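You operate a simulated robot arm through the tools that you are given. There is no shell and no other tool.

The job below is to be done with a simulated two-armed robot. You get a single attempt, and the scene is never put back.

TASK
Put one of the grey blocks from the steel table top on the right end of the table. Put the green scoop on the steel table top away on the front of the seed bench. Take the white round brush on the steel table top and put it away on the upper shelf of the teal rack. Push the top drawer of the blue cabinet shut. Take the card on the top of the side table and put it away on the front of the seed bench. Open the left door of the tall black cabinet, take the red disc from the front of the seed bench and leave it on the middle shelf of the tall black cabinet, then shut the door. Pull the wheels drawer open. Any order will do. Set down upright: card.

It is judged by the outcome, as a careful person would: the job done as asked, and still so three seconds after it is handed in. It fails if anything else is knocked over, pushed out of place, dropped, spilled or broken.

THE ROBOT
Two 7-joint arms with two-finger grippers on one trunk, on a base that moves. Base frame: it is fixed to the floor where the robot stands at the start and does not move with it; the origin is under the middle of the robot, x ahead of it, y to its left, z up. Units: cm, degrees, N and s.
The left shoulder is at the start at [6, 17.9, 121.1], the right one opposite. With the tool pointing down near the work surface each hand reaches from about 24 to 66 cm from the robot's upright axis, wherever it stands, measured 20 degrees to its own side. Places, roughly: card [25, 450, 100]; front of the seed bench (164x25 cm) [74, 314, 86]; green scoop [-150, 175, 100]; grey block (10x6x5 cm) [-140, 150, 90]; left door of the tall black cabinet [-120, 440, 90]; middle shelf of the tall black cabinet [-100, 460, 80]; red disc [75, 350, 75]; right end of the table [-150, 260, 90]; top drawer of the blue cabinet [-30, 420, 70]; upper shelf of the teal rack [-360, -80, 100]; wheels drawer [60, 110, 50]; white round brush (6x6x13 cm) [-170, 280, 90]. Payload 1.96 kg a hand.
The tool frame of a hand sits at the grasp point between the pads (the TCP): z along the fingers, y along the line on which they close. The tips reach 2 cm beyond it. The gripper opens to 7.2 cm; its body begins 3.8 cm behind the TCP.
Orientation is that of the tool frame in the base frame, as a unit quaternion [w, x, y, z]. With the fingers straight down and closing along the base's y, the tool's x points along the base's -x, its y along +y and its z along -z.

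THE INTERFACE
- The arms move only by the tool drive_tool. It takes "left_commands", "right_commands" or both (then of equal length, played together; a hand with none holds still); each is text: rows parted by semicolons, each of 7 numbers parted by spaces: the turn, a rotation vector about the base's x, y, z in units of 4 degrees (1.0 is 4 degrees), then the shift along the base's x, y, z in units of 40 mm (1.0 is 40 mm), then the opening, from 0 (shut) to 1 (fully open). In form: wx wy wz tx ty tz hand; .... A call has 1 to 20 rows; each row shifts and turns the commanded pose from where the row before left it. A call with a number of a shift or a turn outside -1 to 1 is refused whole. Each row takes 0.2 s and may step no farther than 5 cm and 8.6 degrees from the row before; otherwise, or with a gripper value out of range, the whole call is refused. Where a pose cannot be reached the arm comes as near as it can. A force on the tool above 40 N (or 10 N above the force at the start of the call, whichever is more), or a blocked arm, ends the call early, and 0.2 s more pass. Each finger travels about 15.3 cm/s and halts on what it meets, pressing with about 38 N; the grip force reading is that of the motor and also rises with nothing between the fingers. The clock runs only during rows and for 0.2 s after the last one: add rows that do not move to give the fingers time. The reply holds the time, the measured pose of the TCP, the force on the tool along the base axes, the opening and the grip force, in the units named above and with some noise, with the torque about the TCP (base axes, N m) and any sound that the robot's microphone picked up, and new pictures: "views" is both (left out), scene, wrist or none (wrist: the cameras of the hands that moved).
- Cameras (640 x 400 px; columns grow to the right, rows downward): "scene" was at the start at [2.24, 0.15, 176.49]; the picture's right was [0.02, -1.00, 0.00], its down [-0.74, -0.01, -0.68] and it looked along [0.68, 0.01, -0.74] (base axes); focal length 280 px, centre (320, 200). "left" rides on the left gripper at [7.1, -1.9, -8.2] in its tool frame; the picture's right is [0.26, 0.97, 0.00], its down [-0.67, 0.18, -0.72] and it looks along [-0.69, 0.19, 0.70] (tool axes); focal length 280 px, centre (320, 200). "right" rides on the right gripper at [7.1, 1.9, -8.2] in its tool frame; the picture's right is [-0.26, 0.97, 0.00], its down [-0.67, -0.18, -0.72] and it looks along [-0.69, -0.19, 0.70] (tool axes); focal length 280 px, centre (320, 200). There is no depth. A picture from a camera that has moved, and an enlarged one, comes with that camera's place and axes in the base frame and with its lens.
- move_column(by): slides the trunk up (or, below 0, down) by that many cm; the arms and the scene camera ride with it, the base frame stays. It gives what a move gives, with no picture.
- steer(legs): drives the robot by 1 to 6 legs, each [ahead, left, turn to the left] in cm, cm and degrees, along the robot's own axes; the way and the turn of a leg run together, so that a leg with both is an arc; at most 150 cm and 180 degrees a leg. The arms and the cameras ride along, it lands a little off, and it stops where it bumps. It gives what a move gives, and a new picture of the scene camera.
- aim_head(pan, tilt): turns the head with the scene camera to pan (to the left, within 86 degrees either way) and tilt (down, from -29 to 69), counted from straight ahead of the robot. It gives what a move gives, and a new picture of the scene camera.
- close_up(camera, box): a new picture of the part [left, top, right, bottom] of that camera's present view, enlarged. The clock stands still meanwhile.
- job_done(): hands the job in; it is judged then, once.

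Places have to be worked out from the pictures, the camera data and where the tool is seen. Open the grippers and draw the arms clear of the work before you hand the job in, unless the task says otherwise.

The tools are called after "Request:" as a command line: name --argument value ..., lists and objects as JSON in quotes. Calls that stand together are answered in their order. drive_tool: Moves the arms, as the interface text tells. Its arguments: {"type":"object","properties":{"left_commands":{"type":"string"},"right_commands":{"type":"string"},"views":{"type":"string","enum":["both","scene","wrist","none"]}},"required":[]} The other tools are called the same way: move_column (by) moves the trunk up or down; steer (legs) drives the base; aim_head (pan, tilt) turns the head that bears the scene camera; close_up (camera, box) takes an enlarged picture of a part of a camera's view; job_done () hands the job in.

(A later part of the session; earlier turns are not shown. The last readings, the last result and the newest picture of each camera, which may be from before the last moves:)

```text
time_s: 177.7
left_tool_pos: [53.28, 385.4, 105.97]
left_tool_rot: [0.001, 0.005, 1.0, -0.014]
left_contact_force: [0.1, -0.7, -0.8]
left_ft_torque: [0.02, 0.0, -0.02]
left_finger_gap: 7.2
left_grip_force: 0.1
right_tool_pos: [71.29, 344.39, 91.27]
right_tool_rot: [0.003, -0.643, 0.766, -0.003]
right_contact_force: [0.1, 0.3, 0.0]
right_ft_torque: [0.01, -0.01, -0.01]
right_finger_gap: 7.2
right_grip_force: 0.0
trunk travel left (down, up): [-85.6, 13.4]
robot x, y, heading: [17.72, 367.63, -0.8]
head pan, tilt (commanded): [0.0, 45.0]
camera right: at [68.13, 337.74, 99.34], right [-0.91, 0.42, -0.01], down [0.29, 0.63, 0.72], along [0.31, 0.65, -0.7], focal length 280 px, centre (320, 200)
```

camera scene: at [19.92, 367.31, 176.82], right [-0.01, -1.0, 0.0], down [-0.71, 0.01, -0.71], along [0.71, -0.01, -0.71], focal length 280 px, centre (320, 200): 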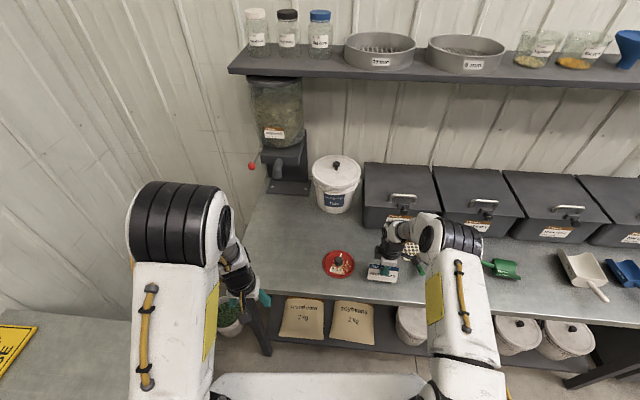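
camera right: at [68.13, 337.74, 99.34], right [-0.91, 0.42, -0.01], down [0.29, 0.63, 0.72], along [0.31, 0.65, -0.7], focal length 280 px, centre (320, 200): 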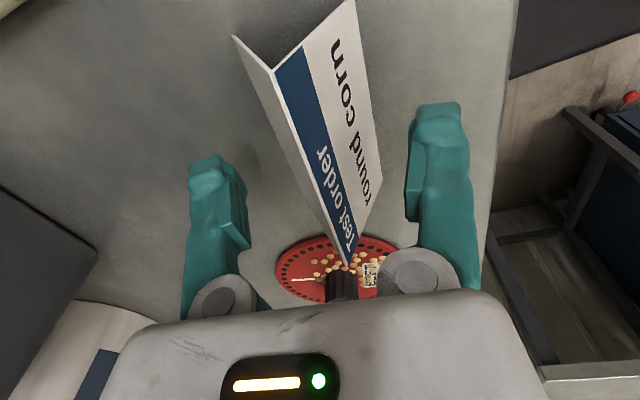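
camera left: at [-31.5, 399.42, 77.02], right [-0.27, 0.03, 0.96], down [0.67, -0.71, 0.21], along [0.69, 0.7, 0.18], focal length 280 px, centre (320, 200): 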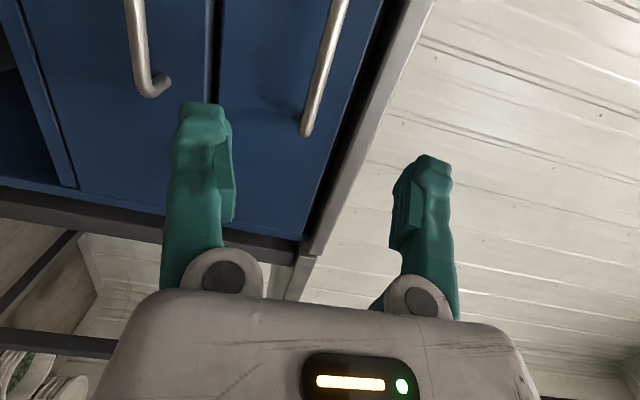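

The card stands by itself. I lift the hand straight up clear and look.

Request:
drive_tool --right_commands "0 0 0 0 0 0.3 1;0 0 0 0 0 0.5 1;0 0 0 0 0 0.8 1;0 0 0 0 0 0.8 1;0 0 0 -0.3 0 0.8 1;0 0 0 -0.8 -0.2 0.3 1;0 0 0 -0.9 -0.2 0 1;0 0 0 -0.9 -0.2 0 1;0 0 0 -0.9 -0.2 0 1;0 0 0 -0.6 0 0 1;0 0 0 0 0 0 1" --views "scene"

Request:
close_up --camera "scene" --box '[300, 230, 460, 330]'

```text
time_s: 180.1
left_tool_pos: [53.25, 385.38, 105.97]
left_tool_rot: [0.001, 0.006, 1.0, -0.014]
left_contact_force: [-0.4, 0.2, 0.4]
left_ft_torque: [-0.01, 0.01, 0.03]
left_finger_gap: 7.22
left_grip_force: 0.0
right_tool_pos: [53.66, 341.26, 105.17]
right_tool_rot: [0.003, -0.643, 0.766, -0.003]
right_contact_force: [-0.6, 0.4, 0.0]
right_ft_torque: [0.01, 0.01, 0.01]
right_finger_gap: 7.2
right_grip_force: 0.1
trunk travel left (down, up): [-85.6, 13.4]
robot x, y, heading: [17.23, 367.52, -0.4]
head pan, tilt (commanded): [0.0, 45.0]
camera scene: at [19.98, 367.27, 176.82], right [-0.01, -1.0, 0.0], down [-0.71, 0.01, -0.71], along [0.71, -0.01, -0.71], focal length 280 px, centre (320, 200)
```

scene: 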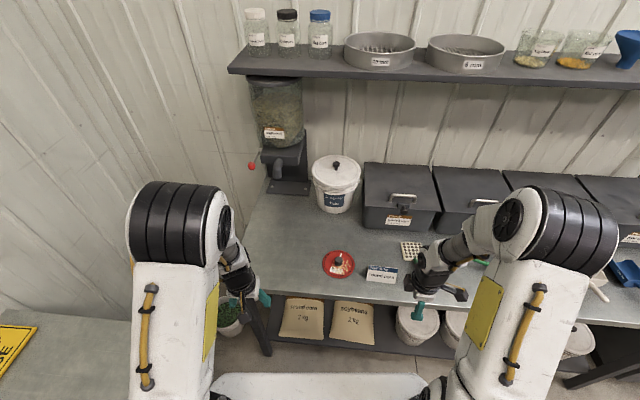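

```text
4.00 times, centred on (380, 280) of scene
camera zoom: at [19.98, 367.27, 176.82], right [-0.01, -1.0, 0.0], down [-0.71, 0.01, -0.71], along [0.71, -0.01, -0.71], focal length 1122 px, centre (80, -120)
```

zoom: 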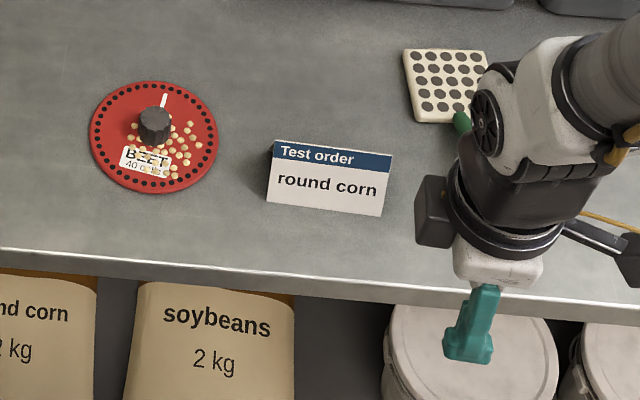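

The card stands upright at about [71, 344]. The red disc carries loose seeds and has a black knob, so I must keep it level. First I open the cabinet: I back off, turn to face +y and strafe left to stand before the cabinet.

Request:
steer --legs '[[-32, 0, 0], [0, 0, 90.5], [0, 40, 0]]'

Request:
aim_head --pan 40 --tilt 30

```text
time_s: 188.0
left_tool_pos: [-71.43, 406.13, 105.85]
left_tool_rot: [0.01, -0.69, 0.723, -0.009]
left_contact_force: [0.0, 0.1, 0.1]
left_ft_torque: [0.02, 0.0, 0.02]
left_finger_gap: 7.2
left_grip_force: 0.1
right_tool_pos: [-27.36, 404.97, 105.14]
right_tool_rot: [-0.004, 0.995, -0.102, 0.0]
right_contact_force: [-0.4, -0.3, -0.7]
right_ft_torque: [0.03, 0.0, -0.04]
right_finger_gap: 7.21
right_grip_force: 0.2
trunk travel left (down, up): [-85.6, 13.4]
robot x, y, heading: [-54.42, 369.77, 87.6]
head pan, tilt (commanded): [0.0, 45.0]
camera scene: at [-54.16, 371.87, 176.82], right [1.0, -0.05, 0.0], down [-0.03, -0.71, -0.71], along [0.03, 0.71, -0.71], focal length 280 px, centre (320, 200)
```

scene: 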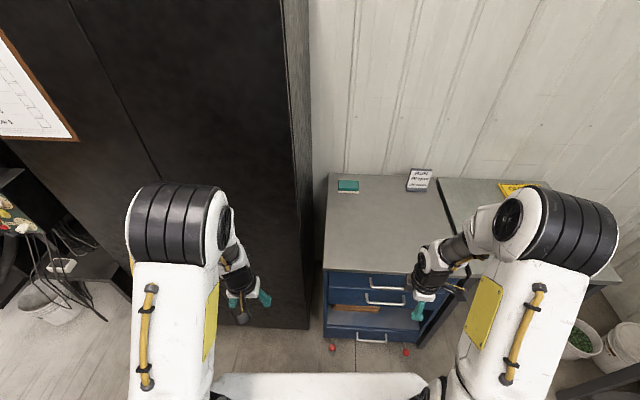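

```text
time_s: 189.1
left_tool_pos: [-71.42, 406.11, 105.83]
left_tool_rot: [0.011, -0.691, 0.723, -0.01]
left_contact_force: [-0.2, 0.8, -0.2]
left_ft_torque: [0.02, 0.02, 0.04]
left_finger_gap: 7.18
left_grip_force: 0.0
right_tool_pos: [-27.32, 405.06, 105.12]
right_tool_rot: [-0.005, 0.995, -0.103, 0.001]
right_contact_force: [0.1, -0.3, -0.6]
right_ft_torque: [-0.03, 0.0, 0.03]
right_finger_gap: 7.18
right_grip_force: 0.1
trunk travel left (down, up): [-85.6, 13.4]
robot x, y, heading: [-54.52, 369.6, 87.4]
head pan, tilt (commanded): [40.0, 30.0]
camera scene: at [-60.08, 370.95, 179.08], right [0.8, 0.61, 0.0], down [0.3, -0.4, -0.87], along [-0.52, 0.69, -0.5], focal length 280 px, centre (320, 200)
```

scene: 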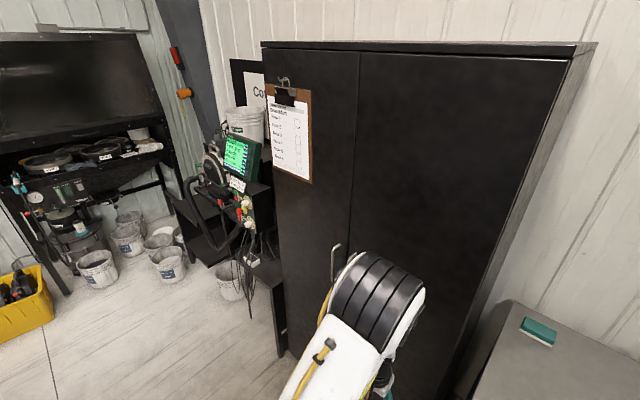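

Handle triangulates to x≈-101, y≈433, z 101–115; the cabinet spans x≈-133…-58 with the seam at -98. I strafe left 28 cm, then pitch the left hand to point forward at the handle.

Request:
steer --legs '[[0, 28, 2.6]]'

Request:
aim_head --pan 20 --tilt 40

```text
time_s: 191.1
left_tool_pos: [-102.23, 405.66, 105.89]
left_tool_rot: [-0.009, 0.71, -0.704, 0.008]
left_contact_force: [0.6, -0.1, 1.5]
left_ft_torque: [-0.04, -0.01, 0.0]
left_finger_gap: 7.18
left_grip_force: 0.0
right_tool_pos: [-58.25, 406.99, 105.04]
right_tool_rot: [-0.005, 0.997, -0.076, 0.0]
right_contact_force: [-0.4, -0.1, -0.5]
right_ft_torque: [-0.02, -0.02, 0.0]
right_finger_gap: 7.17
right_grip_force: 0.1
trunk travel left (down, up): [-85.6, 13.4]
robot x, y, heading: [-83.54, 370.57, 90.5]
head pan, tilt (commanded): [40.0, 30.0]
camera scene: at [-88.94, 371.18, 179.09], right [0.76, 0.65, 0.0], down [0.32, -0.38, -0.87], along [-0.56, 0.66, -0.5], focal length 280 px, centre (320, 200)
```

scene: 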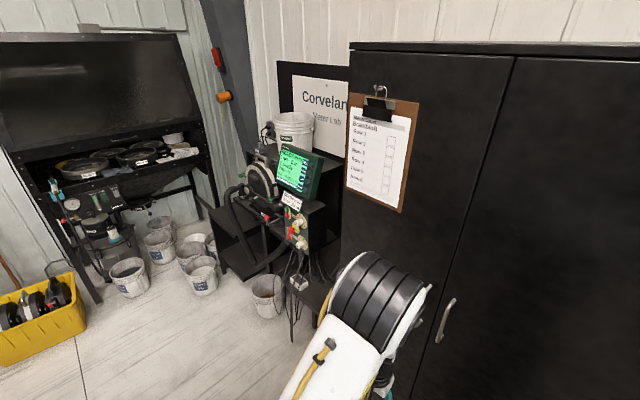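

```text
time_s: 191.9
left_tool_pos: [-102.28, 405.63, 105.92]
left_tool_rot: [-0.011, 0.71, -0.704, 0.009]
left_contact_force: [0.2, -0.2, 0.1]
left_ft_torque: [0.03, -0.02, 0.01]
left_finger_gap: 7.22
left_grip_force: 0.0
right_tool_pos: [-58.32, 406.98, 105.1]
right_tool_rot: [-0.004, 0.997, -0.075, 0.001]
right_contact_force: [0.5, 1.6, -0.1]
right_ft_torque: [0.03, -0.02, 0.02]
right_finger_gap: 7.17
right_grip_force: 0.0
trunk travel left (down, up): [-85.6, 13.4]
robot x, y, heading: [-83.79, 370.25, 90.4]
head pan, tilt (commanded): [20.0, 40.0]
camera scene: at [-86.28, 372.25, 177.55], right [0.94, 0.35, 0.0], down [0.23, -0.6, -0.77], along [-0.27, 0.72, -0.64], focal length 280 px, centre (320, 200)
```

scene: 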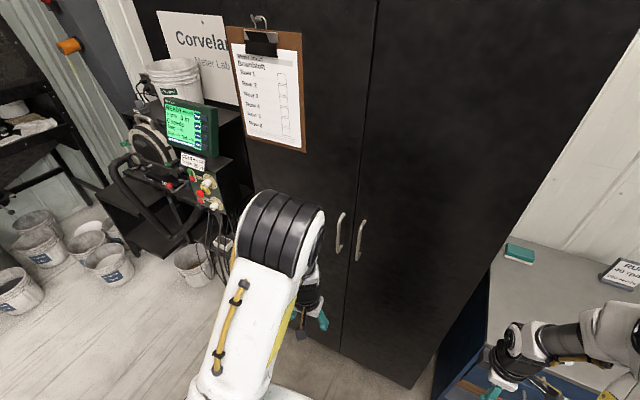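

Both handles are now visible. I zoom in on them for a more exact position.

Request:
close_up --camera "scene" --box '[300, 190, 400, 280]'

```text
4.44 times, centred on (350, 235) of scene
camera zoom: at [-86.28, 372.25, 177.55], right [0.94, 0.35, 0.0], down [0.23, -0.6, -0.77], along [-0.27, 0.72, -0.64], focal length 1247 px, centre (187, 44)
```

zoom: 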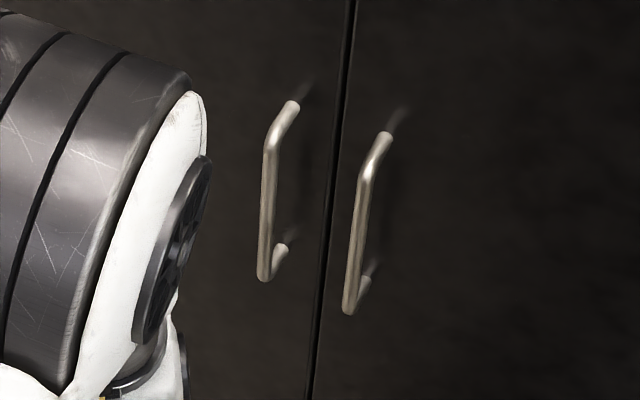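

Left handle bar: x≈-102.6, y≈433, z 101.6–115.6; door face y≈438. I pitch the left hand forward while advancing to y≈424.

Request:
drive_tool --left_commands "1 0 0 0 0.23 0.035 1;1 0 0 0 0.23 0.035 1;1 0 0 0 0.23 0.035 1;1 0 0 0 0.23 0.035 1;1 0 0 0 0.23 0.035 1;1 0 0 0 0.23 0.035 1;1 0 0 0 0.23 0.035 1;1 0 0 0 0.23 0.035 1;1 0 0 0 0.23 0.035 1;1 0 0 0 0.23 0.035 1;1 0 0 0 0.23 0.035 1;1 0 0 0 0.23 0.035 1;1 0 0 0 0.23 0.035 1;1 0 0 0 0.23 0.035 1;1 0 0 0 0.23 0.035 1;1 0 0 0 0.23 0.035 1;1 0 0 0 0.23 0.035 1;1 0 0 0 0.23 0.035 1;1 0 0 0 0.23 0.035 1;1 0 0 0 0.1 0 1" --views "both"

```text
time_s: 196.1
left_tool_pos: [-102.34, 423.64, 108.55]
left_tool_rot: [0.465, -0.537, 0.545, 0.445]
left_contact_force: [-0.1, 0.1, -0.5]
left_ft_torque: [0.01, -0.01, 0.02]
left_finger_gap: 7.2
left_grip_force: 0.0
right_tool_pos: [-58.28, 407.13, 105.05]
right_tool_rot: [-0.004, 0.997, -0.076, 0.001]
right_contact_force: [-0.7, -0.9, 0.2]
right_ft_torque: [0.0, -0.03, 0.05]
right_finger_gap: 7.18
right_grip_force: 0.1
trunk travel left (down, up): [-85.6, 13.4]
robot x, y, heading: [-83.34, 370.24, 90.2]
head pan, tilt (commanded): [20.0, 40.0]
camera scene: at [-86.23, 372.31, 177.55], right [0.94, 0.35, 0.0], down [0.23, -0.6, -0.77], along [-0.27, 0.72, -0.64], focal length 280 px, centre (320, 200)
camera left: at [-100.5, 414.24, 102.85], right [-0.96, -0.02, -0.27], down [-0.21, -0.58, 0.78], along [-0.17, 0.81, 0.56], focal length 280 px, centre (320, 200)
```

scene: 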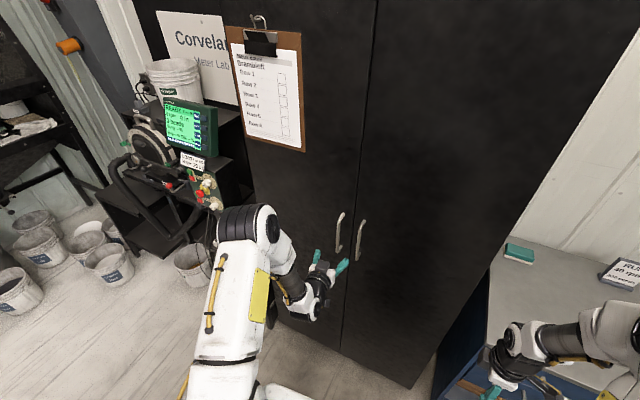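
left: 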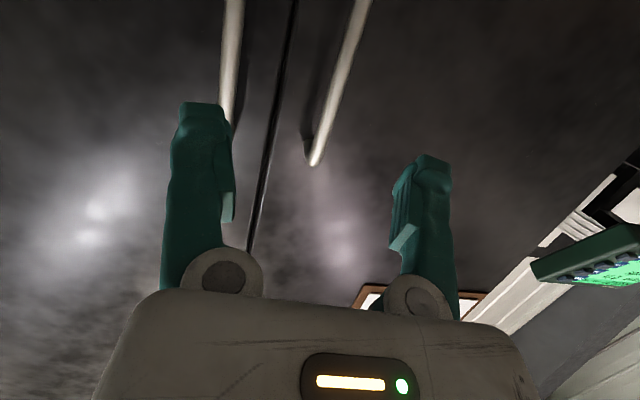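

The hand points forward (10° low), the bar 0.9 cm left of centre. I finish the pitch, shift and advance to the bar at y≈433.

Request:
drive_tool --left_commands "1 0 0 -0.1 0.3 0 1;1 0 0 -0.1 0.4 0 1;0.5 0 0 -0.03 0.5 0 1;0 0 0 0 0.6 0 1;0 0 0 0 0.5 0 1;0 0 0 0 0 0 1" --views "both"

```text
time_s: 197.5
left_tool_pos: [-103.31, 432.61, 108.79]
left_tool_rot: [0.51, -0.494, 0.504, 0.491]
left_contact_force: [0.4, -0.2, -0.1]
left_ft_torque: [0.0, 0.0, -0.01]
left_finger_gap: 7.21
left_grip_force: 0.0
right_tool_pos: [-58.26, 407.03, 105.12]
right_tool_rot: [-0.004, 0.997, -0.076, 0.001]
right_contact_force: [-0.3, 0.5, 0.5]
right_ft_torque: [0.01, -0.01, 0.01]
right_finger_gap: 7.18
right_grip_force: 0.1
trunk travel left (down, up): [-85.6, 13.4]
robot x, y, heading: [-83.53, 370.39, 90.5]
head pan, tilt (commanded): [20.0, 40.0]
camera scene: at [-86.22, 372.22, 177.55], right [0.94, 0.35, 0.0], down [0.23, -0.6, -0.77], along [-0.27, 0.72, -0.64], focal length 280 px, centre (320, 200)
camera left: at [-101.5, 424.35, 101.58], right [-0.96, 0.03, -0.27], down [-0.21, -0.71, 0.67], along [-0.17, 0.7, 0.69], focal length 280 px, centre (320, 200)
```

scene: 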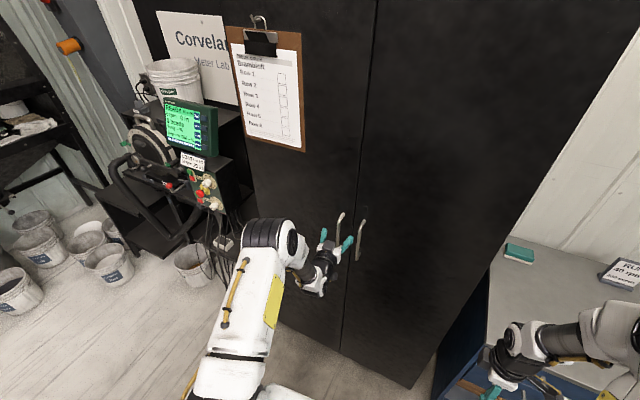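
left: 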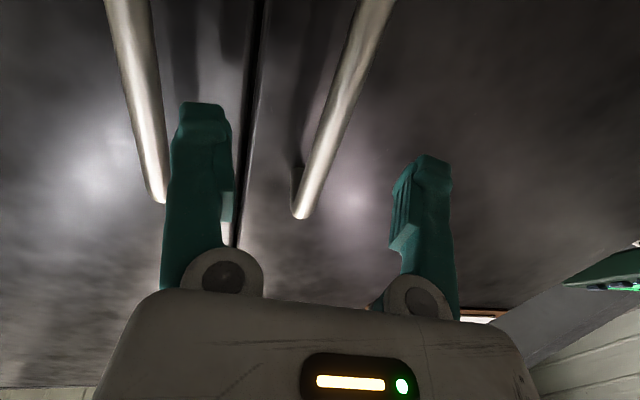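

The bar is centred between the fingers and about 1–2 cm ahead of the pads. I advance 1.6 cm and close.

Request:
drive_tool --left_commands "0 0 0 0 0.2 0 1;0 0 0 0 0.2 0 1;0 0 0 0 0 0 0.7;0 0 0 0 0 0 0.4;0 0 0 0 0 0 0.2;0 0 0 0 0 0 0;0 0 0 0 0 0 0;0 0 0 0 0 0 0" --views "both"

```text
time_s: 199.3
left_tool_pos: [-103.59, 434.44, 108.79]
left_tool_rot: [0.51, -0.495, 0.504, 0.491]
left_contact_force: [-5.7, 3.3, 1.9]
left_ft_torque: [-0.08, 0.47, 0.05]
left_finger_gap: 1.01
left_grip_force: 36.8
right_tool_pos: [-58.29, 407.05, 105.2]
right_tool_rot: [-0.005, 0.997, -0.077, 0.001]
right_contact_force: [-0.6, 0.1, -0.1]
right_ft_torque: [0.02, 0.02, 0.02]
right_finger_gap: 7.18
right_grip_force: 0.0
trunk travel left (down, up): [-85.6, 13.4]
robot x, y, heading: [-83.58, 370.33, 90.4]
head pan, tilt (commanded): [20.0, 40.0]
camera scene: at [-86.4, 372.31, 177.55], right [0.94, 0.35, 0.0], down [0.23, -0.6, -0.77], along [-0.27, 0.72, -0.64], focal length 280 px, centre (320, 200)
camera left: at [-101.69, 426.17, 101.59], right [-0.96, 0.03, -0.27], down [-0.21, -0.71, 0.67], along [-0.18, 0.7, 0.69], focal length 280 px, centre (320, 200)
```

scene: 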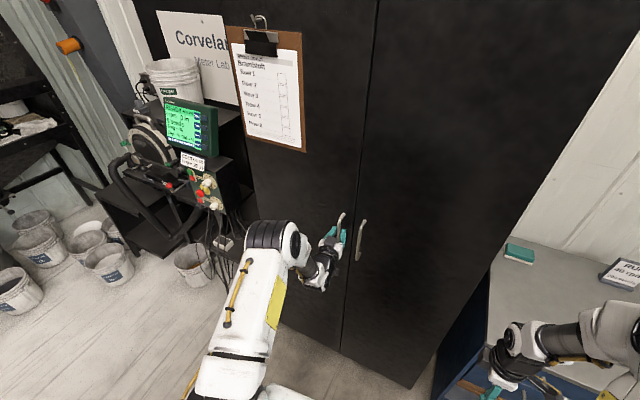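
left: 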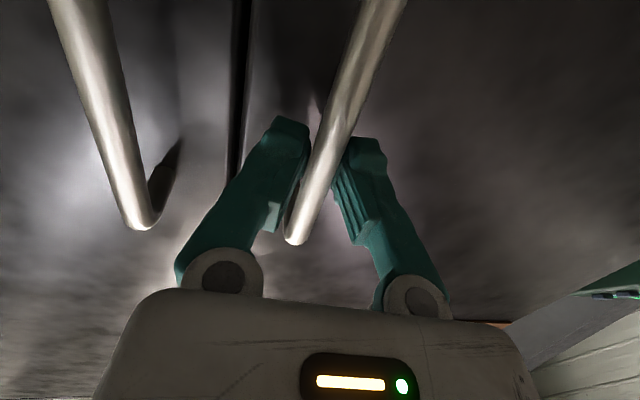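

The handle is gripped (gap 1.0, 37 N). I pull the door open along its arc, first about 20°.

Request:
drive_tool --left_commands "0 0 -0.4 -0.05 -0.42 0 0;0 0 -0.4 -0.1 -0.42 0 0;0 0 -0.4 -0.12 -0.42 0 0;0 0 -0.4 -0.16 -0.4 0 0;0 0 -0.4 -0.16 -0.4 0 0;0 0 -0.4 -0.18 -0.4 0 0;0 0 0 0 0 0 0" --views "both"

```text
time_s: 200.5
left_tool_pos: [-106.35, 426.93, 108.61]
left_tool_rot: [0.536, -0.465, 0.531, 0.464]
left_contact_force: [-19.4, 6.9, -4.3]
left_ft_torque: [-0.48, 0.07, 0.15]
left_finger_gap: 0.61
left_grip_force: 32.9
right_tool_pos: [-58.44, 407.26, 105.0]
right_tool_rot: [-0.003, 0.997, -0.076, 0.001]
right_contact_force: [0.5, -0.2, -0.1]
right_ft_torque: [0.01, 0.02, -0.01]
right_finger_gap: 7.19
right_grip_force: 0.0
trunk travel left (down, up): [-85.6, 13.4]
robot x, y, heading: [-83.67, 370.4, 90.9]
head pan, tilt (commanded): [20.0, 40.0]
stopped in row 5 (left hand): the force on the tool passed its limit at 42 N (the readings are from after the stop); the commanded pose is now the measured one
camera scene: at [-86.51, 372.45, 177.48], right [0.94, 0.35, 0.0], down [0.23, -0.6, -0.76], along [-0.27, 0.72, -0.64], focal length 280 px, centre (320, 200)
camera left: at [-105.44, 418.6, 101.34], right [-0.95, 0.13, -0.27], down [-0.28, -0.69, 0.67], along [-0.09, 0.72, 0.69], focal length 280 px, centre (320, 200)
```

scene: 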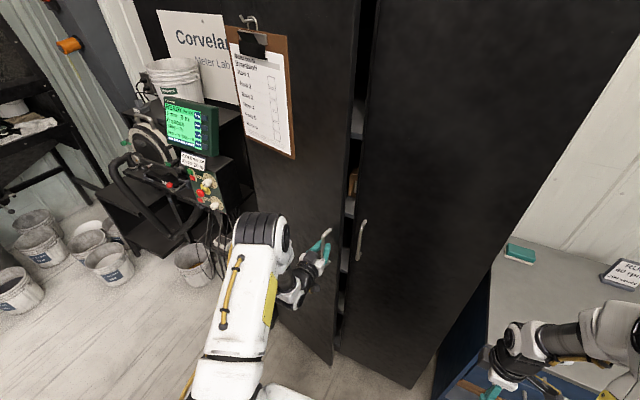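
left: 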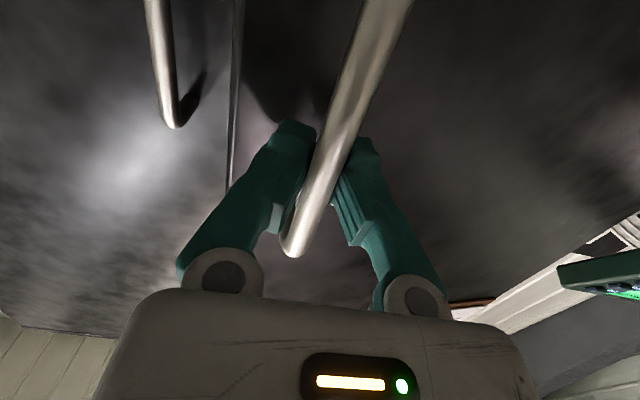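

The door is ~14° open; the side force shows that the arc needs more -x (hinge near x≈-137). I continue along the corrected arc.

Request:
drive_tool --left_commands "0 0 -0.3 -0.2 -0.2 0 0;0 0 -0.4 -0.2 -0.45 0 0;0 0 -0.4 -0.2 -0.45 0 0;0 0 -0.4 -0.26 -0.42 0 0;0 0 -0.4 -0.28 -0.39 0 0;0 0 -0.4 -0.3 -0.37 0 0;0 0 0 0 0 0 0" --views "both"

```text
time_s: 202.1
left_tool_pos: [-112.02, 418.44, 108.66]
left_tool_rot: [0.574, -0.42, 0.566, 0.417]
left_contact_force: [-28.8, 25.3, 2.3]
left_ft_torque: [-0.04, 0.25, 0.04]
left_finger_gap: 0.59
left_grip_force: 33.1
right_tool_pos: [-58.69, 407.34, 105.07]
right_tool_rot: [-0.001, 0.997, -0.076, 0.002]
right_contact_force: [-0.1, 0.3, 0.3]
right_ft_torque: [0.01, 0.02, -0.03]
right_finger_gap: 7.2
right_grip_force: 0.0
trunk travel left (down, up): [-85.6, 13.4]
robot x, y, heading: [-83.95, 370.11, 90.6]
head pan, tilt (commanded): [20.0, 40.0]
camera scene: at [-87.01, 372.99, 177.54], right [0.94, 0.35, 0.0], down [0.23, -0.61, -0.76], along [-0.27, 0.71, -0.65], focal length 280 px, centre (320, 200)
camera left: at [-112.56, 410.02, 101.34], right [-0.92, 0.29, -0.27], down [-0.4, -0.63, 0.67], along [0.02, 0.72, 0.69], focal length 280 px, centre (320, 200)
```

scene: 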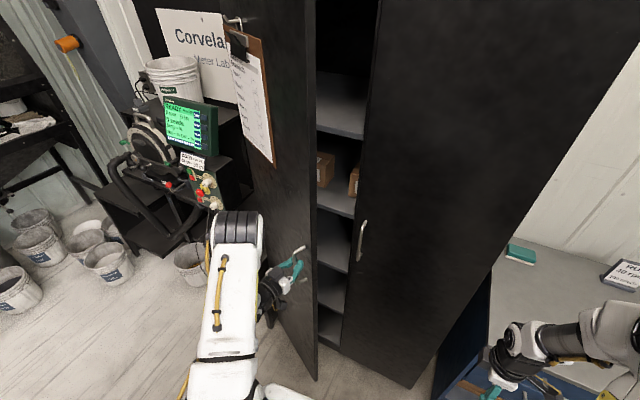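
left: 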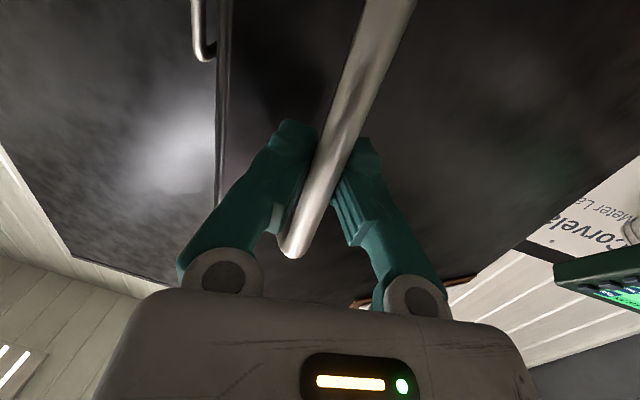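

The door is about 34° open and shelves show. I relax the radial load and go on along the arc to about 60°.

Request:
drive_tool --left_commands "0 0 -0.3 -0.25 0 0 0;0 0 -0.5 -0.34 -0.22 0 0;0 0 -0.5 -0.34 -0.24 0 0;0 0 -0.5 -0.35 -0.24 0 0;0 0 -0.5 -0.35 -0.24 0 0;0 0 -0.5 -0.37 -0.22 0 0;0 0 -0.5 -0.4 -0.2 0 0;0 0 0 0 0 0 0" --views "both"

```text
time_s: 203.9
left_tool_pos: [-121.32, 412.61, 108.58]
left_tool_rot: [0.618, -0.35, 0.612, 0.348]
left_contact_force: [0.2, -0.2, 0.3]
left_ft_torque: [-0.02, 0.0, -0.02]
left_finger_gap: 0.0
left_grip_force: 29.6
right_tool_pos: [-58.41, 407.12, 105.08]
right_tool_rot: [-0.004, 0.997, -0.076, 0.0]
right_contact_force: [0.0, 0.4, 0.2]
right_ft_torque: [0.01, 0.0, 0.02]
right_finger_gap: 7.21
right_grip_force: 0.1
trunk travel left (down, up): [-85.6, 13.4]
robot x, y, heading: [-83.5, 370.29, 90.5]
head pan, tilt (commanded): [20.0, 40.0]
camera scene: at [-86.27, 372.35, 177.55], right [0.94, 0.35, 0.0], down [0.23, -0.6, -0.77], along [-0.27, 0.72, -0.64], focal length 280 px, centre (320, 200)
camera left: at [-123.65, 404.52, 101.35], right [-0.83, 0.5, -0.27], down [-0.53, -0.52, 0.67], along [0.19, 0.69, 0.69], focal length 280 px, centre (320, 200)
```

scene: 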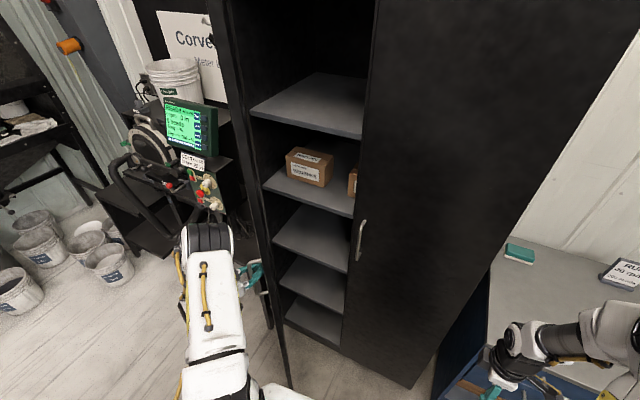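
left: 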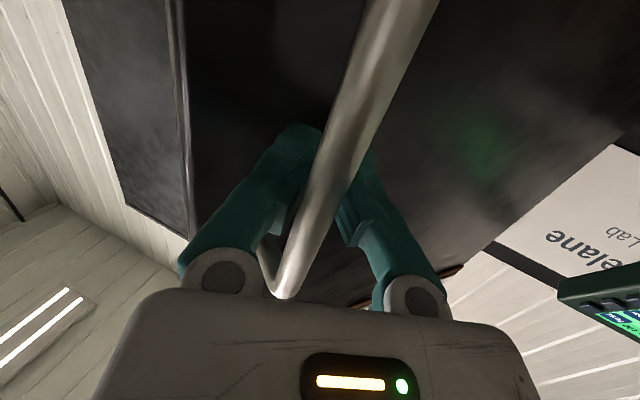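

The bar is caged and the door about 55–60° open with five shelves visible. I swing it on to about 90°.

Request:
drive_tool --left_commands "0 0 -0.5 -0.38 -0.18 0 0;0 0 -0.5 -0.38 -0.17 0 0;0 0 -0.5 -0.39 -0.15 0 0;0 0 -0.5 -0.4 -0.12 0 0;0 0 -0.5 -0.45 -0.08 0 0;0 0 -0.5 -0.45 -0.05 0 0;0 0 -0.5 -0.45 -0.02 0 0;0 0 -0.5 -0.45 0 0 0;0 0 0 0 0 0 0" --views "both"

```text
time_s: 205.8
left_tool_pos: [-134.38, 408.28, 108.97]
left_tool_rot: [0.66, -0.263, 0.654, 0.259]
left_contact_force: [1.4, -24.7, 2.5]
left_ft_torque: [0.64, -0.15, 0.79]
left_finger_gap: 0.01
left_grip_force: 29.8
right_tool_pos: [-58.27, 406.73, 105.22]
right_tool_rot: [-0.007, 0.997, -0.074, -0.001]
right_contact_force: [0.5, 0.0, -0.9]
right_ft_torque: [-0.06, -0.02, -0.01]
right_finger_gap: 7.21
right_grip_force: 0.1
trunk travel left (down, up): [-85.6, 13.4]
robot x, y, heading: [-83.72, 370.19, 90.6]
head pan, tilt (commanded): [20.0, 40.0]
stopped in row 9 (left hand): the force on the tool passed its limit at 41 N (the readings are from after the stop); the commanded pose is now the measured one
camera scene: at [-86.09, 371.67, 177.6], right [0.94, 0.35, 0.0], down [0.23, -0.6, -0.77], along [-0.27, 0.72, -0.64], focal length 280 px, centre (320, 200)
camera left: at [-138.91, 401.15, 101.67], right [-0.66, 0.7, -0.27], down [-0.65, -0.36, 0.67], along [0.37, 0.62, 0.69], focal length 280 px, centre (320, 200)
```

scene: 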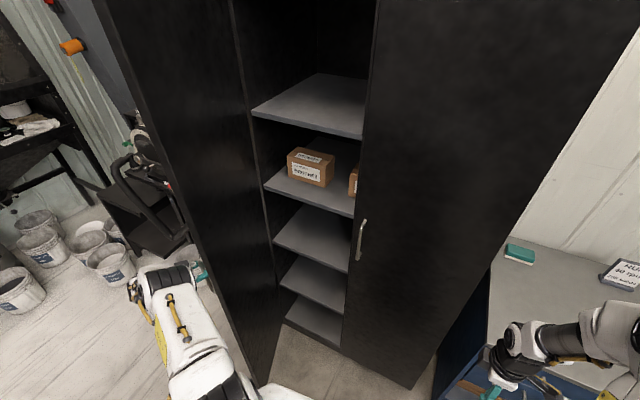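
left: 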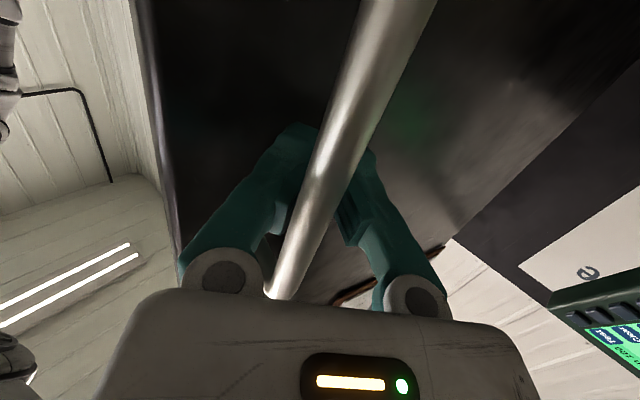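

The door stands about 80–85° open. I open the fingers while drawing back from the handle along the hand's axis.

Request:
drive_tool --left_commands "0 0 0 -0.15 -0.1 0 0;0 0 0 -0.08 -0.08 0 0.15;0 0 0 -0.08 -0.08 0 0.3;0 0 0 -0.05 -0.05 0 0.45;0 0 0 0 0 0 0.5;0 0 0 0 0 0 0.5" --views "both"

```text
time_s: 207.2
left_tool_pos: [-135.87, 407.6, 108.73]
left_tool_rot: [0.661, -0.264, 0.654, 0.258]
left_contact_force: [0.3, -0.4, 0.1]
left_ft_torque: [-0.01, 0.0, 0.0]
left_finger_gap: 3.61
left_grip_force: 0.2
right_tool_pos: [-58.35, 407.06, 105.09]
right_tool_rot: [-0.005, 0.997, -0.075, 0.0]
right_contact_force: [0.8, -1.0, 0.9]
right_ft_torque: [0.02, 0.04, -0.02]
right_finger_gap: 7.2
right_grip_force: 0.1
trunk travel left (down, up): [-85.6, 13.4]
robot x, y, heading: [-83.61, 370.51, 90.6]
head pan, tilt (commanded): [20.0, 40.0]
camera scene: at [-86.26, 372.22, 177.55], right [0.94, 0.35, 0.0], down [0.23, -0.6, -0.77], along [-0.27, 0.72, -0.64], focal length 280 px, centre (320, 200)
camera left: at [-140.3, 400.5, 101.54], right [-0.66, 0.7, -0.27], down [-0.65, -0.35, 0.67], along [0.37, 0.62, 0.69], focal length 280 px, centre (320, 200)
```

scene: 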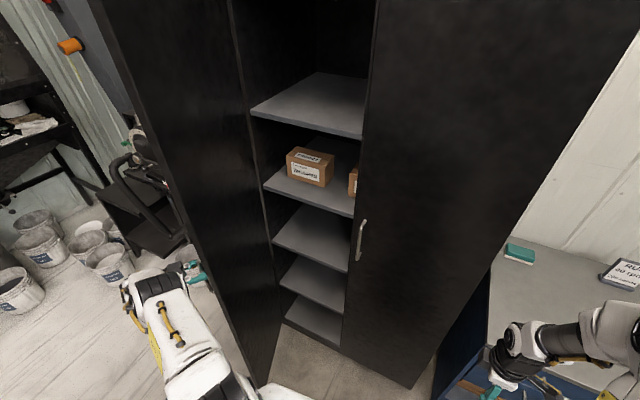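
left: 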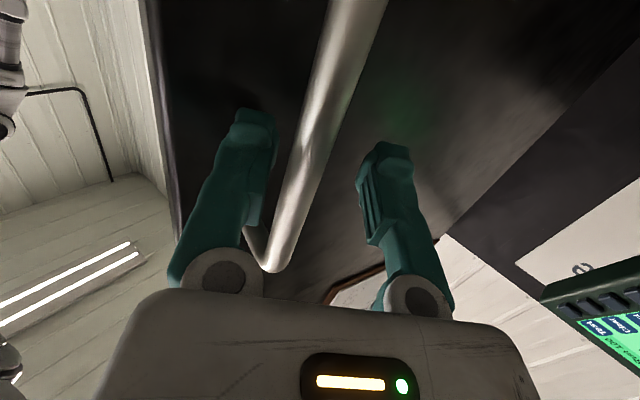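

The hand is free of the handle. The middle shelf is the third board at z≈80 with 31 cm of height. I withdraw the left hand backwards, south past the door edge, then turn it straight.

Request:
drive_tool --left_commands "0 0 0 -0.6 -0.6 0 0.5;0 0 0 -0.5 -0.6 0 0.7;0 0 0 0 -0.9 0 1;0 0 0 0 -0.9 0 1;0 0 0 0 -0.9 0 1;0 0 1 0.4 -0.3 0 1;0 0 1 0.7 0 0 1;0 0 1 0.8 0 0 1;0 0 1 0.9 0 0 1;0 0 1 0.9 0 0 1;0 0 1 0.9 0 0 1;0 0 1 0.9 0 0 1;0 0 1 0.9 0 0 1;0 0 1 0.9 0 0 1;0 0 1 0.7 0 0 1;0 0 1 0 0 0 1;0 0 0 0 0 0 1" --views "both"

```text
time_s: 210.8
left_tool_pos: [-108.37, 390.78, 108.65]
left_tool_rot: [0.515, -0.49, 0.508, 0.487]
left_contact_force: [-0.9, 0.1, 0.0]
left_ft_torque: [-0.04, -0.02, -0.02]
left_finger_gap: 7.19
left_grip_force: 0.1
right_tool_pos: [-58.49, 407.16, 105.12]
right_tool_rot: [-0.005, 0.997, -0.075, 0.0]
right_contact_force: [-0.6, 0.0, -0.1]
right_ft_torque: [0.01, 0.03, 0.01]
right_finger_gap: 7.18
right_grip_force: 0.1
trunk travel left (down, up): [-85.6, 13.4]
robot x, y, heading: [-83.38, 370.29, 90.7]
head pan, tilt (commanded): [20.0, 40.0]
camera scene: at [-86.26, 372.23, 177.55], right [0.94, 0.35, 0.0], down [0.23, -0.6, -0.77], along [-0.27, 0.72, -0.64], focal length 280 px, centre (320, 200)
camera left: at [-106.61, 382.45, 101.47], right [-0.96, 0.05, -0.27], down [-0.22, -0.71, 0.67], along [-0.16, 0.7, 0.69], focal length 280 px, centre (320, 200)
```

scene: 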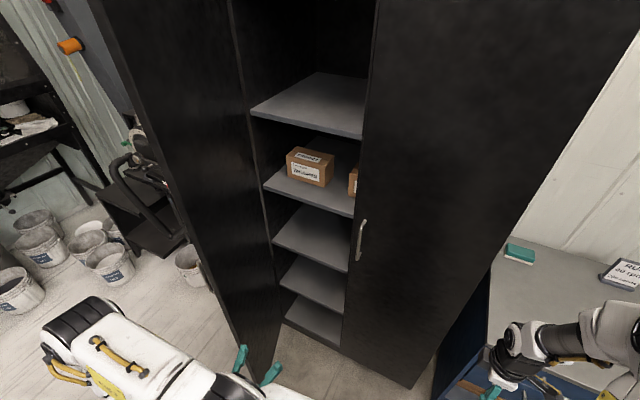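
left: 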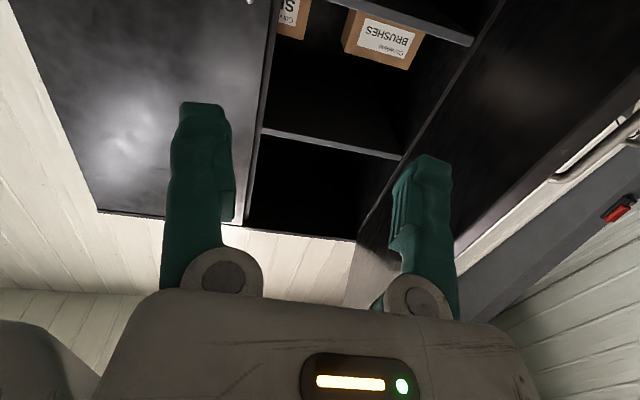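

The way is clear. I pitch the left hand back to 45° down (good both for the disc knob and for entering the shelf), then drive back to the seed bench.

Request:
drive_tool --left_commands "-1 0 0 0.1 0.2 0 1;-1 0 0 0.1 0.2 0 1;-1 0 0 0.1 0.2 0 1;-1 0 0 0.1 0.2 0 1;-1 0 0 0.1 0.2 0 1;-1 0 0 0.1 0.2 0 1;-1 0 0 0.1 0.2 0 1;-1 0 0 0.1 0.2 0 1;-1 0 0 0.1 0.2 0 1;-1 0 0 0.1 0.2 0 1;-1 0 0 0.1 0.2 0 1;0 0 0 0 0 0 1" --views "none"

Request:
steer --legs '[[0, -75, 0], [0, 0, -91]]'

Request:
aim_head --pan 0 --tilt 45

```text
time_s: 213.4
left_tool_pos: [-107.63, 400.25, 98.09]
left_tool_rot: [0.294, -0.647, 0.654, 0.26]
left_contact_force: [0.9, -0.5, 0.2]
left_ft_torque: [0.01, -0.01, -0.03]
left_finger_gap: 7.21
left_grip_force: 0.1
left hand out of reach, approached as far as the arm can: row 1, 2, 3, 4, 5, 6, 7, 8, 9, 10
right_tool_pos: [-58.27, 406.99, 105.11]
right_tool_rot: [-0.005, 0.997, -0.074, 0.001]
right_contact_force: [-0.1, 0.3, 0.3]
right_ft_torque: [-0.01, 0.0, -0.01]
right_finger_gap: 7.2
right_grip_force: 0.0
trunk travel left (down, up): [-85.6, 13.4]
robot x, y, heading: [-83.78, 370.33, 90.5]
head pan, tilt (commanded): [20.0, 40.0]
```

```text
time_s: 221.3
left_tool_pos: [21.66, 396.36, 98.04]
left_tool_rot: [0.393, -0.006, 0.919, -0.02]
left_contact_force: [0.8, -0.4, -0.2]
left_ft_torque: [0.0, -0.01, 0.0]
left_finger_gap: 7.18
left_grip_force: 0.1
right_tool_pos: [29.6, 347.24, 105.17]
right_tool_rot: [0.003, -0.66, 0.751, -0.003]
right_contact_force: [0.0, -0.6, 0.7]
right_ft_torque: [-0.02, 0.02, 0.0]
right_finger_gap: 7.21
right_grip_force: 0.0
trunk travel left (down, up): [-85.6, 13.4]
robot x, y, heading: [-8.06, 372.21, 2.1]
head pan, tilt (commanded): [20.0, 40.0]
camera scene: at [-5.61, 374.74, 177.55], right [0.37, -0.93, 0.0], down [-0.6, -0.24, -0.77], along [0.71, 0.28, -0.64], focal length 280 px, centre (320, 200)
```

scene: 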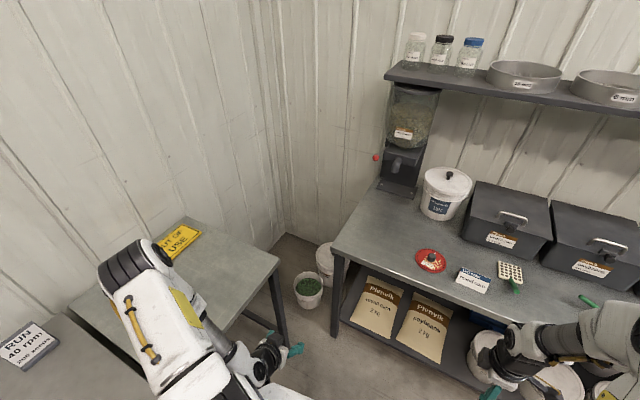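

```text
time_s: 222.2
left_tool_pos: [21.57, 396.34, 98.12]
left_tool_rot: [0.394, -0.005, 0.919, -0.02]
left_contact_force: [-0.1, -0.6, 0.7]
left_ft_torque: [-0.01, 0.04, 0.0]
left_finger_gap: 7.22
left_grip_force: 0.1
right_tool_pos: [29.59, 347.37, 105.16]
right_tool_rot: [0.003, -0.66, 0.751, -0.004]
right_contact_force: [0.2, 0.7, 0.8]
right_ft_torque: [0.01, 0.0, 0.01]
right_finger_gap: 7.22
right_grip_force: 0.0
trunk travel left (down, up): [-85.6, 13.4]
robot x, y, heading: [-7.93, 371.74, 1.8]
head pan, tilt (commanded): [0.0, 45.0]
camera scene: at [-5.38, 371.85, 176.82], right [0.03, -1.0, 0.0], down [-0.71, -0.02, -0.71], along [0.71, 0.02, -0.71], focal length 280 px, centre (320, 200)
```

scene: 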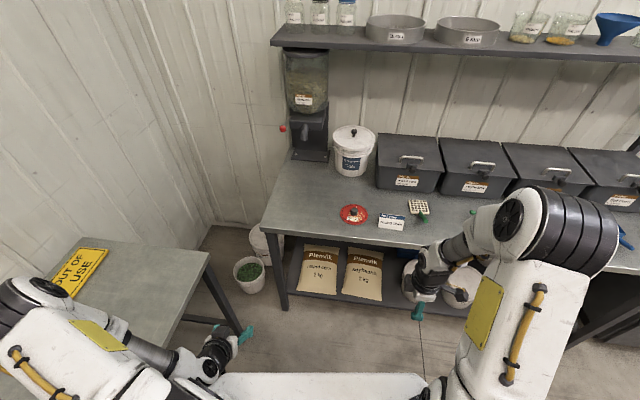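

The left hand points 46° down-forward as planned. I drive so that the left arm comes in front of the disc (axis ≈[18, 342]).

Request:
steer --legs '[[0, -30, -1.8], [26, 0, 0]]'

Request:
close_up --camera "scene" --box '[220, 190, 380, 290]'

Request:
close_up --camera "left" --box '[0, 0, 640, 400]'

```text
time_s: 225.7
left_tool_pos: [49.13, 364.83, 98.08]
left_tool_rot: [0.393, 0.015, 0.919, -0.029]
left_contact_force: [0.6, 0.3, -0.4]
left_ft_torque: [0.0, 0.01, -0.04]
left_finger_gap: 7.16
left_grip_force: 0.0
right_tool_pos: [54.79, 315.54, 105.09]
right_tool_rot: [0.003, -0.643, 0.766, -0.003]
right_contact_force: [-0.3, -0.8, 0.6]
right_ft_torque: [0.0, 0.01, -0.02]
right_finger_gap: 7.22
right_grip_force: 0.0
trunk travel left (down, up): [-85.6, 13.4]
robot x, y, heading: [18.91, 341.64, -0.7]
head pan, tilt (commanded): [0.0, 45.0]
camera scene: at [21.03, 341.61, 176.83], right [-0.01, -1.0, 0.0], down [-0.71, 0.01, -0.71], along [0.71, -0.01, -0.71], focal length 280 px, centre (320, 200)
```

scene: 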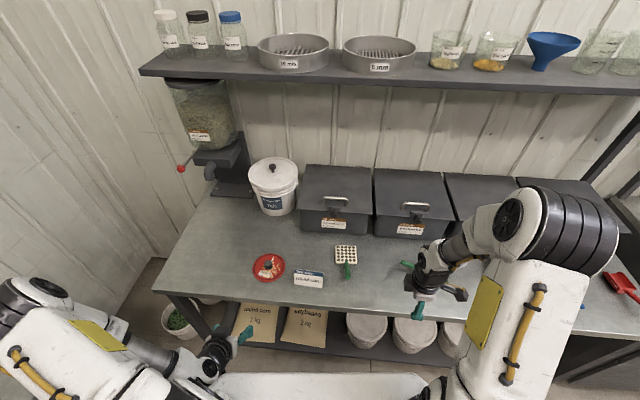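

```text
4.00 times, centred on (300, 240) of scene
camera zoom: at [21.03, 341.61, 176.83], right [-0.01, -1.0, 0.0], down [-0.71, 0.01, -0.71], along [0.71, -0.01, -0.71], focal length 1122 px, centre (400, 40)
```

zoom: 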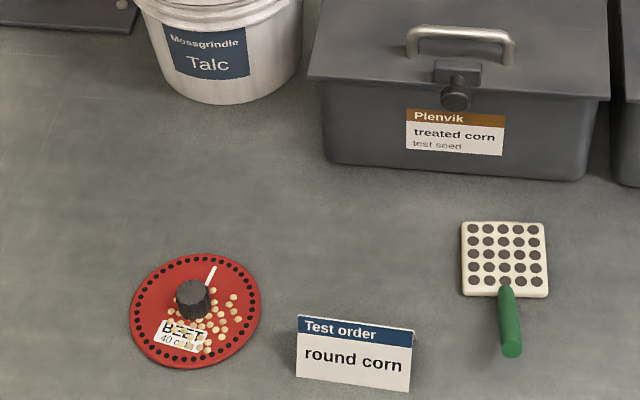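

```text
1.00 times, centred on (320, 200) of left (not enlarged: the box is as wide or as high as the picture)
camera zoom: at [38.37, 363.45, 98.59], right [-0.13, 0.96, -0.23], down [-0.04, 0.23, 0.97], along [0.99, 0.14, 0.01], focal length 280 px, centre (320, 200)
```

zoom: 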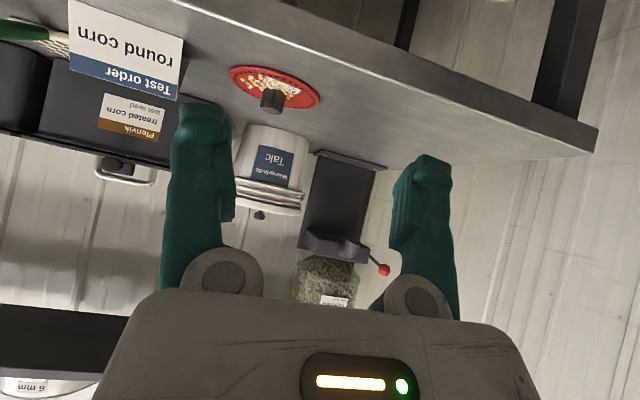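

The knob is at about [76.4, 359.4], top z≈90.3. I level the hand's closing axis by small turns and move to a spot 8 cm back along the hand's axis.

Request:
drive_tool --left_commands "0.2 0 0.24 0.6 -0.15 -0.05 1;0.2 0 0.24 0.8 -0.2 -0.1 1;0.2 0 0.24 0.9 -0.25 -0.15 1;0 0 0 0.9 -0.25 -0.2 1;0 0 0 0.9 -0.25 -0.2 1;0 0 0 0.9 -0.2 -0.2 1;0 0 0 0.4 -0.05 0 1;0 0 0 0 0 0 1" --views "both"

```text
time_s: 227.5
left_tool_pos: [70.85, 359.53, 94.61]
left_tool_rot: [0.393, -0.001, 0.919, 0.001]
left_contact_force: [0.4, -0.5, 0.3]
left_ft_torque: [-0.04, 0.01, 0.02]
left_finger_gap: 7.23
left_grip_force: 0.0
right_tool_pos: [54.82, 315.59, 105.14]
right_tool_rot: [0.003, -0.643, 0.766, -0.003]
right_contact_force: [0.1, -0.1, -0.7]
right_ft_torque: [0.01, -0.01, 0.02]
right_finger_gap: 7.2
right_grip_force: 0.1
trunk travel left (down, up): [-85.6, 13.4]
robot x, y, heading: [18.69, 341.7, -0.7]
head pan, tilt (commanded): [0.0, 45.0]
camera scene: at [21.14, 341.61, 176.82], right [-0.01, -1.0, 0.0], down [-0.71, 0.01, -0.71], along [0.71, -0.01, -0.71], focal length 280 px, centre (320, 200)
camera left: at [60.07, 357.49, 95.05], right [-0.18, 0.96, -0.19], down [-0.05, 0.18, 0.98], along [0.98, 0.19, 0.02], focal length 280 px, centre (320, 200)
```

scene: 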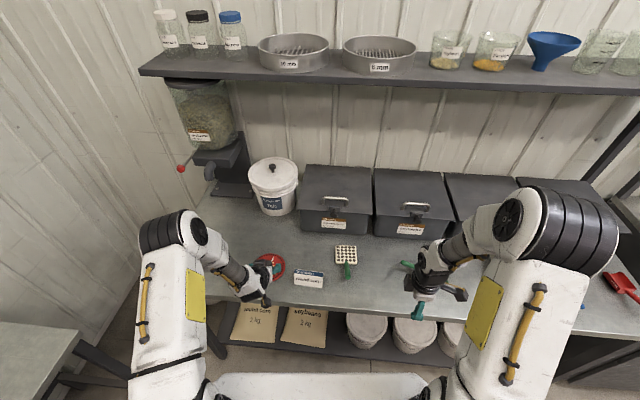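
left: 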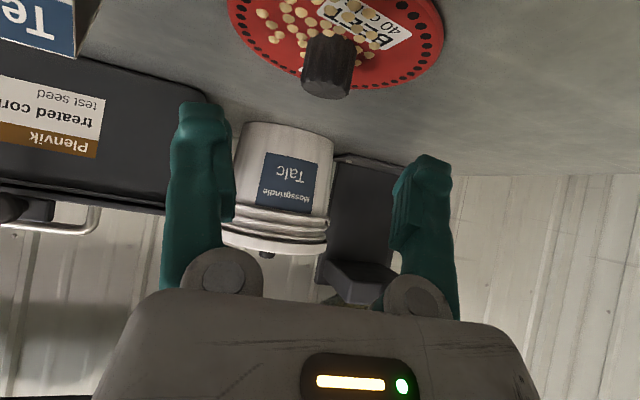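

Knob confirmed at [76.4, 359.6], mid z≈88, top≈90; seeds lie loose on the disc's near side. I advance along the hand's axis to [76.2, 359.6, 89.5], staying above the seeds.

Request:
drive_tool --left_commands "0 0 0 0.335 0.005 -0.319 1;0 0 0 0.335 0.005 -0.319 1;0 0 0 0.335 0.005 -0.319 1;0 0 0 0.335 0.005 -0.319 1;0 0 0 0 0 0 1" --views "both"

Request:
close_up --camera "scene" --box '[220, 220, 340, 295]'

```text
time_s: 228.7
left_tool_pos: [75.97, 359.53, 89.53]
left_tool_rot: [0.392, 0.0, 0.92, 0.001]
left_contact_force: [0.2, 0.2, -0.5]
left_ft_torque: [-0.02, 0.0, 0.0]
left_finger_gap: 7.2
left_grip_force: 0.1
right_tool_pos: [54.81, 315.48, 105.14]
right_tool_rot: [0.003, -0.644, 0.765, -0.004]
right_contact_force: [-0.5, 0.2, 0.3]
right_ft_torque: [-0.02, -0.02, -0.02]
right_finger_gap: 7.21
right_grip_force: 0.0
trunk travel left (down, up): [-85.6, 13.4]
robot x, y, heading: [18.43, 341.54, -0.7]
head pan, tilt (commanded): [0.0, 45.0]
camera scene: at [21.13, 341.6, 176.82], right [-0.01, -1.0, 0.0], down [-0.71, 0.01, -0.71], along [0.71, -0.01, -0.71], focal length 280 px, centre (320, 200)
camera left: at [65.2, 357.54, 89.9], right [-0.18, 0.97, -0.19], down [-0.05, 0.18, 0.98], along [0.98, 0.19, 0.02], focal length 280 px, centre (320, 200)
```

scene: 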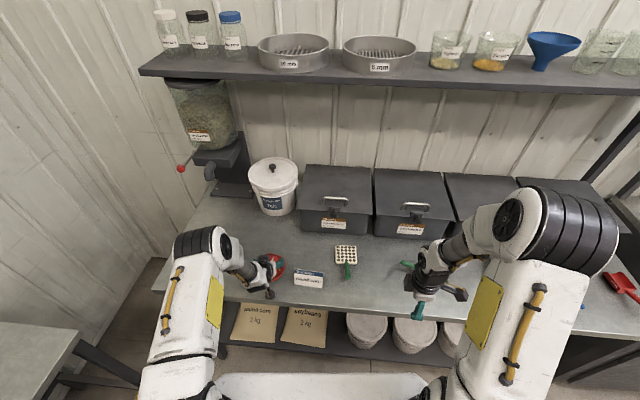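
left: 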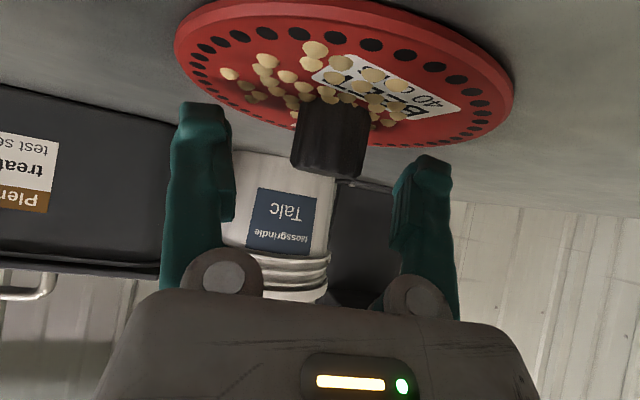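

```text
5.33 times, centred on (280, 258) of scene
camera zoom: at [21.13, 341.6, 176.82], right [-0.01, -1.0, 0.0], down [-0.71, 0.01, -0.71], along [0.71, -0.01, -0.71], focal length 1496 px, centre (533, -107)
```

zoom: 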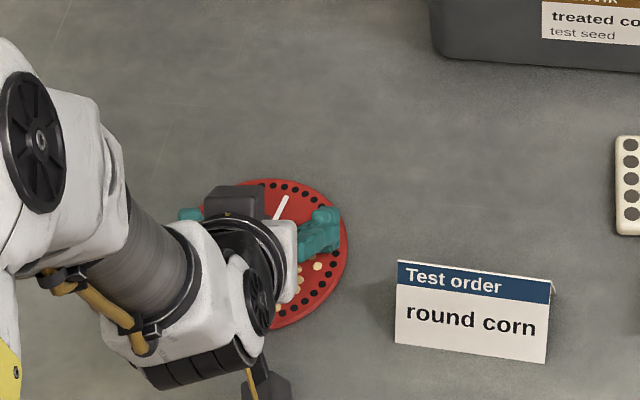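

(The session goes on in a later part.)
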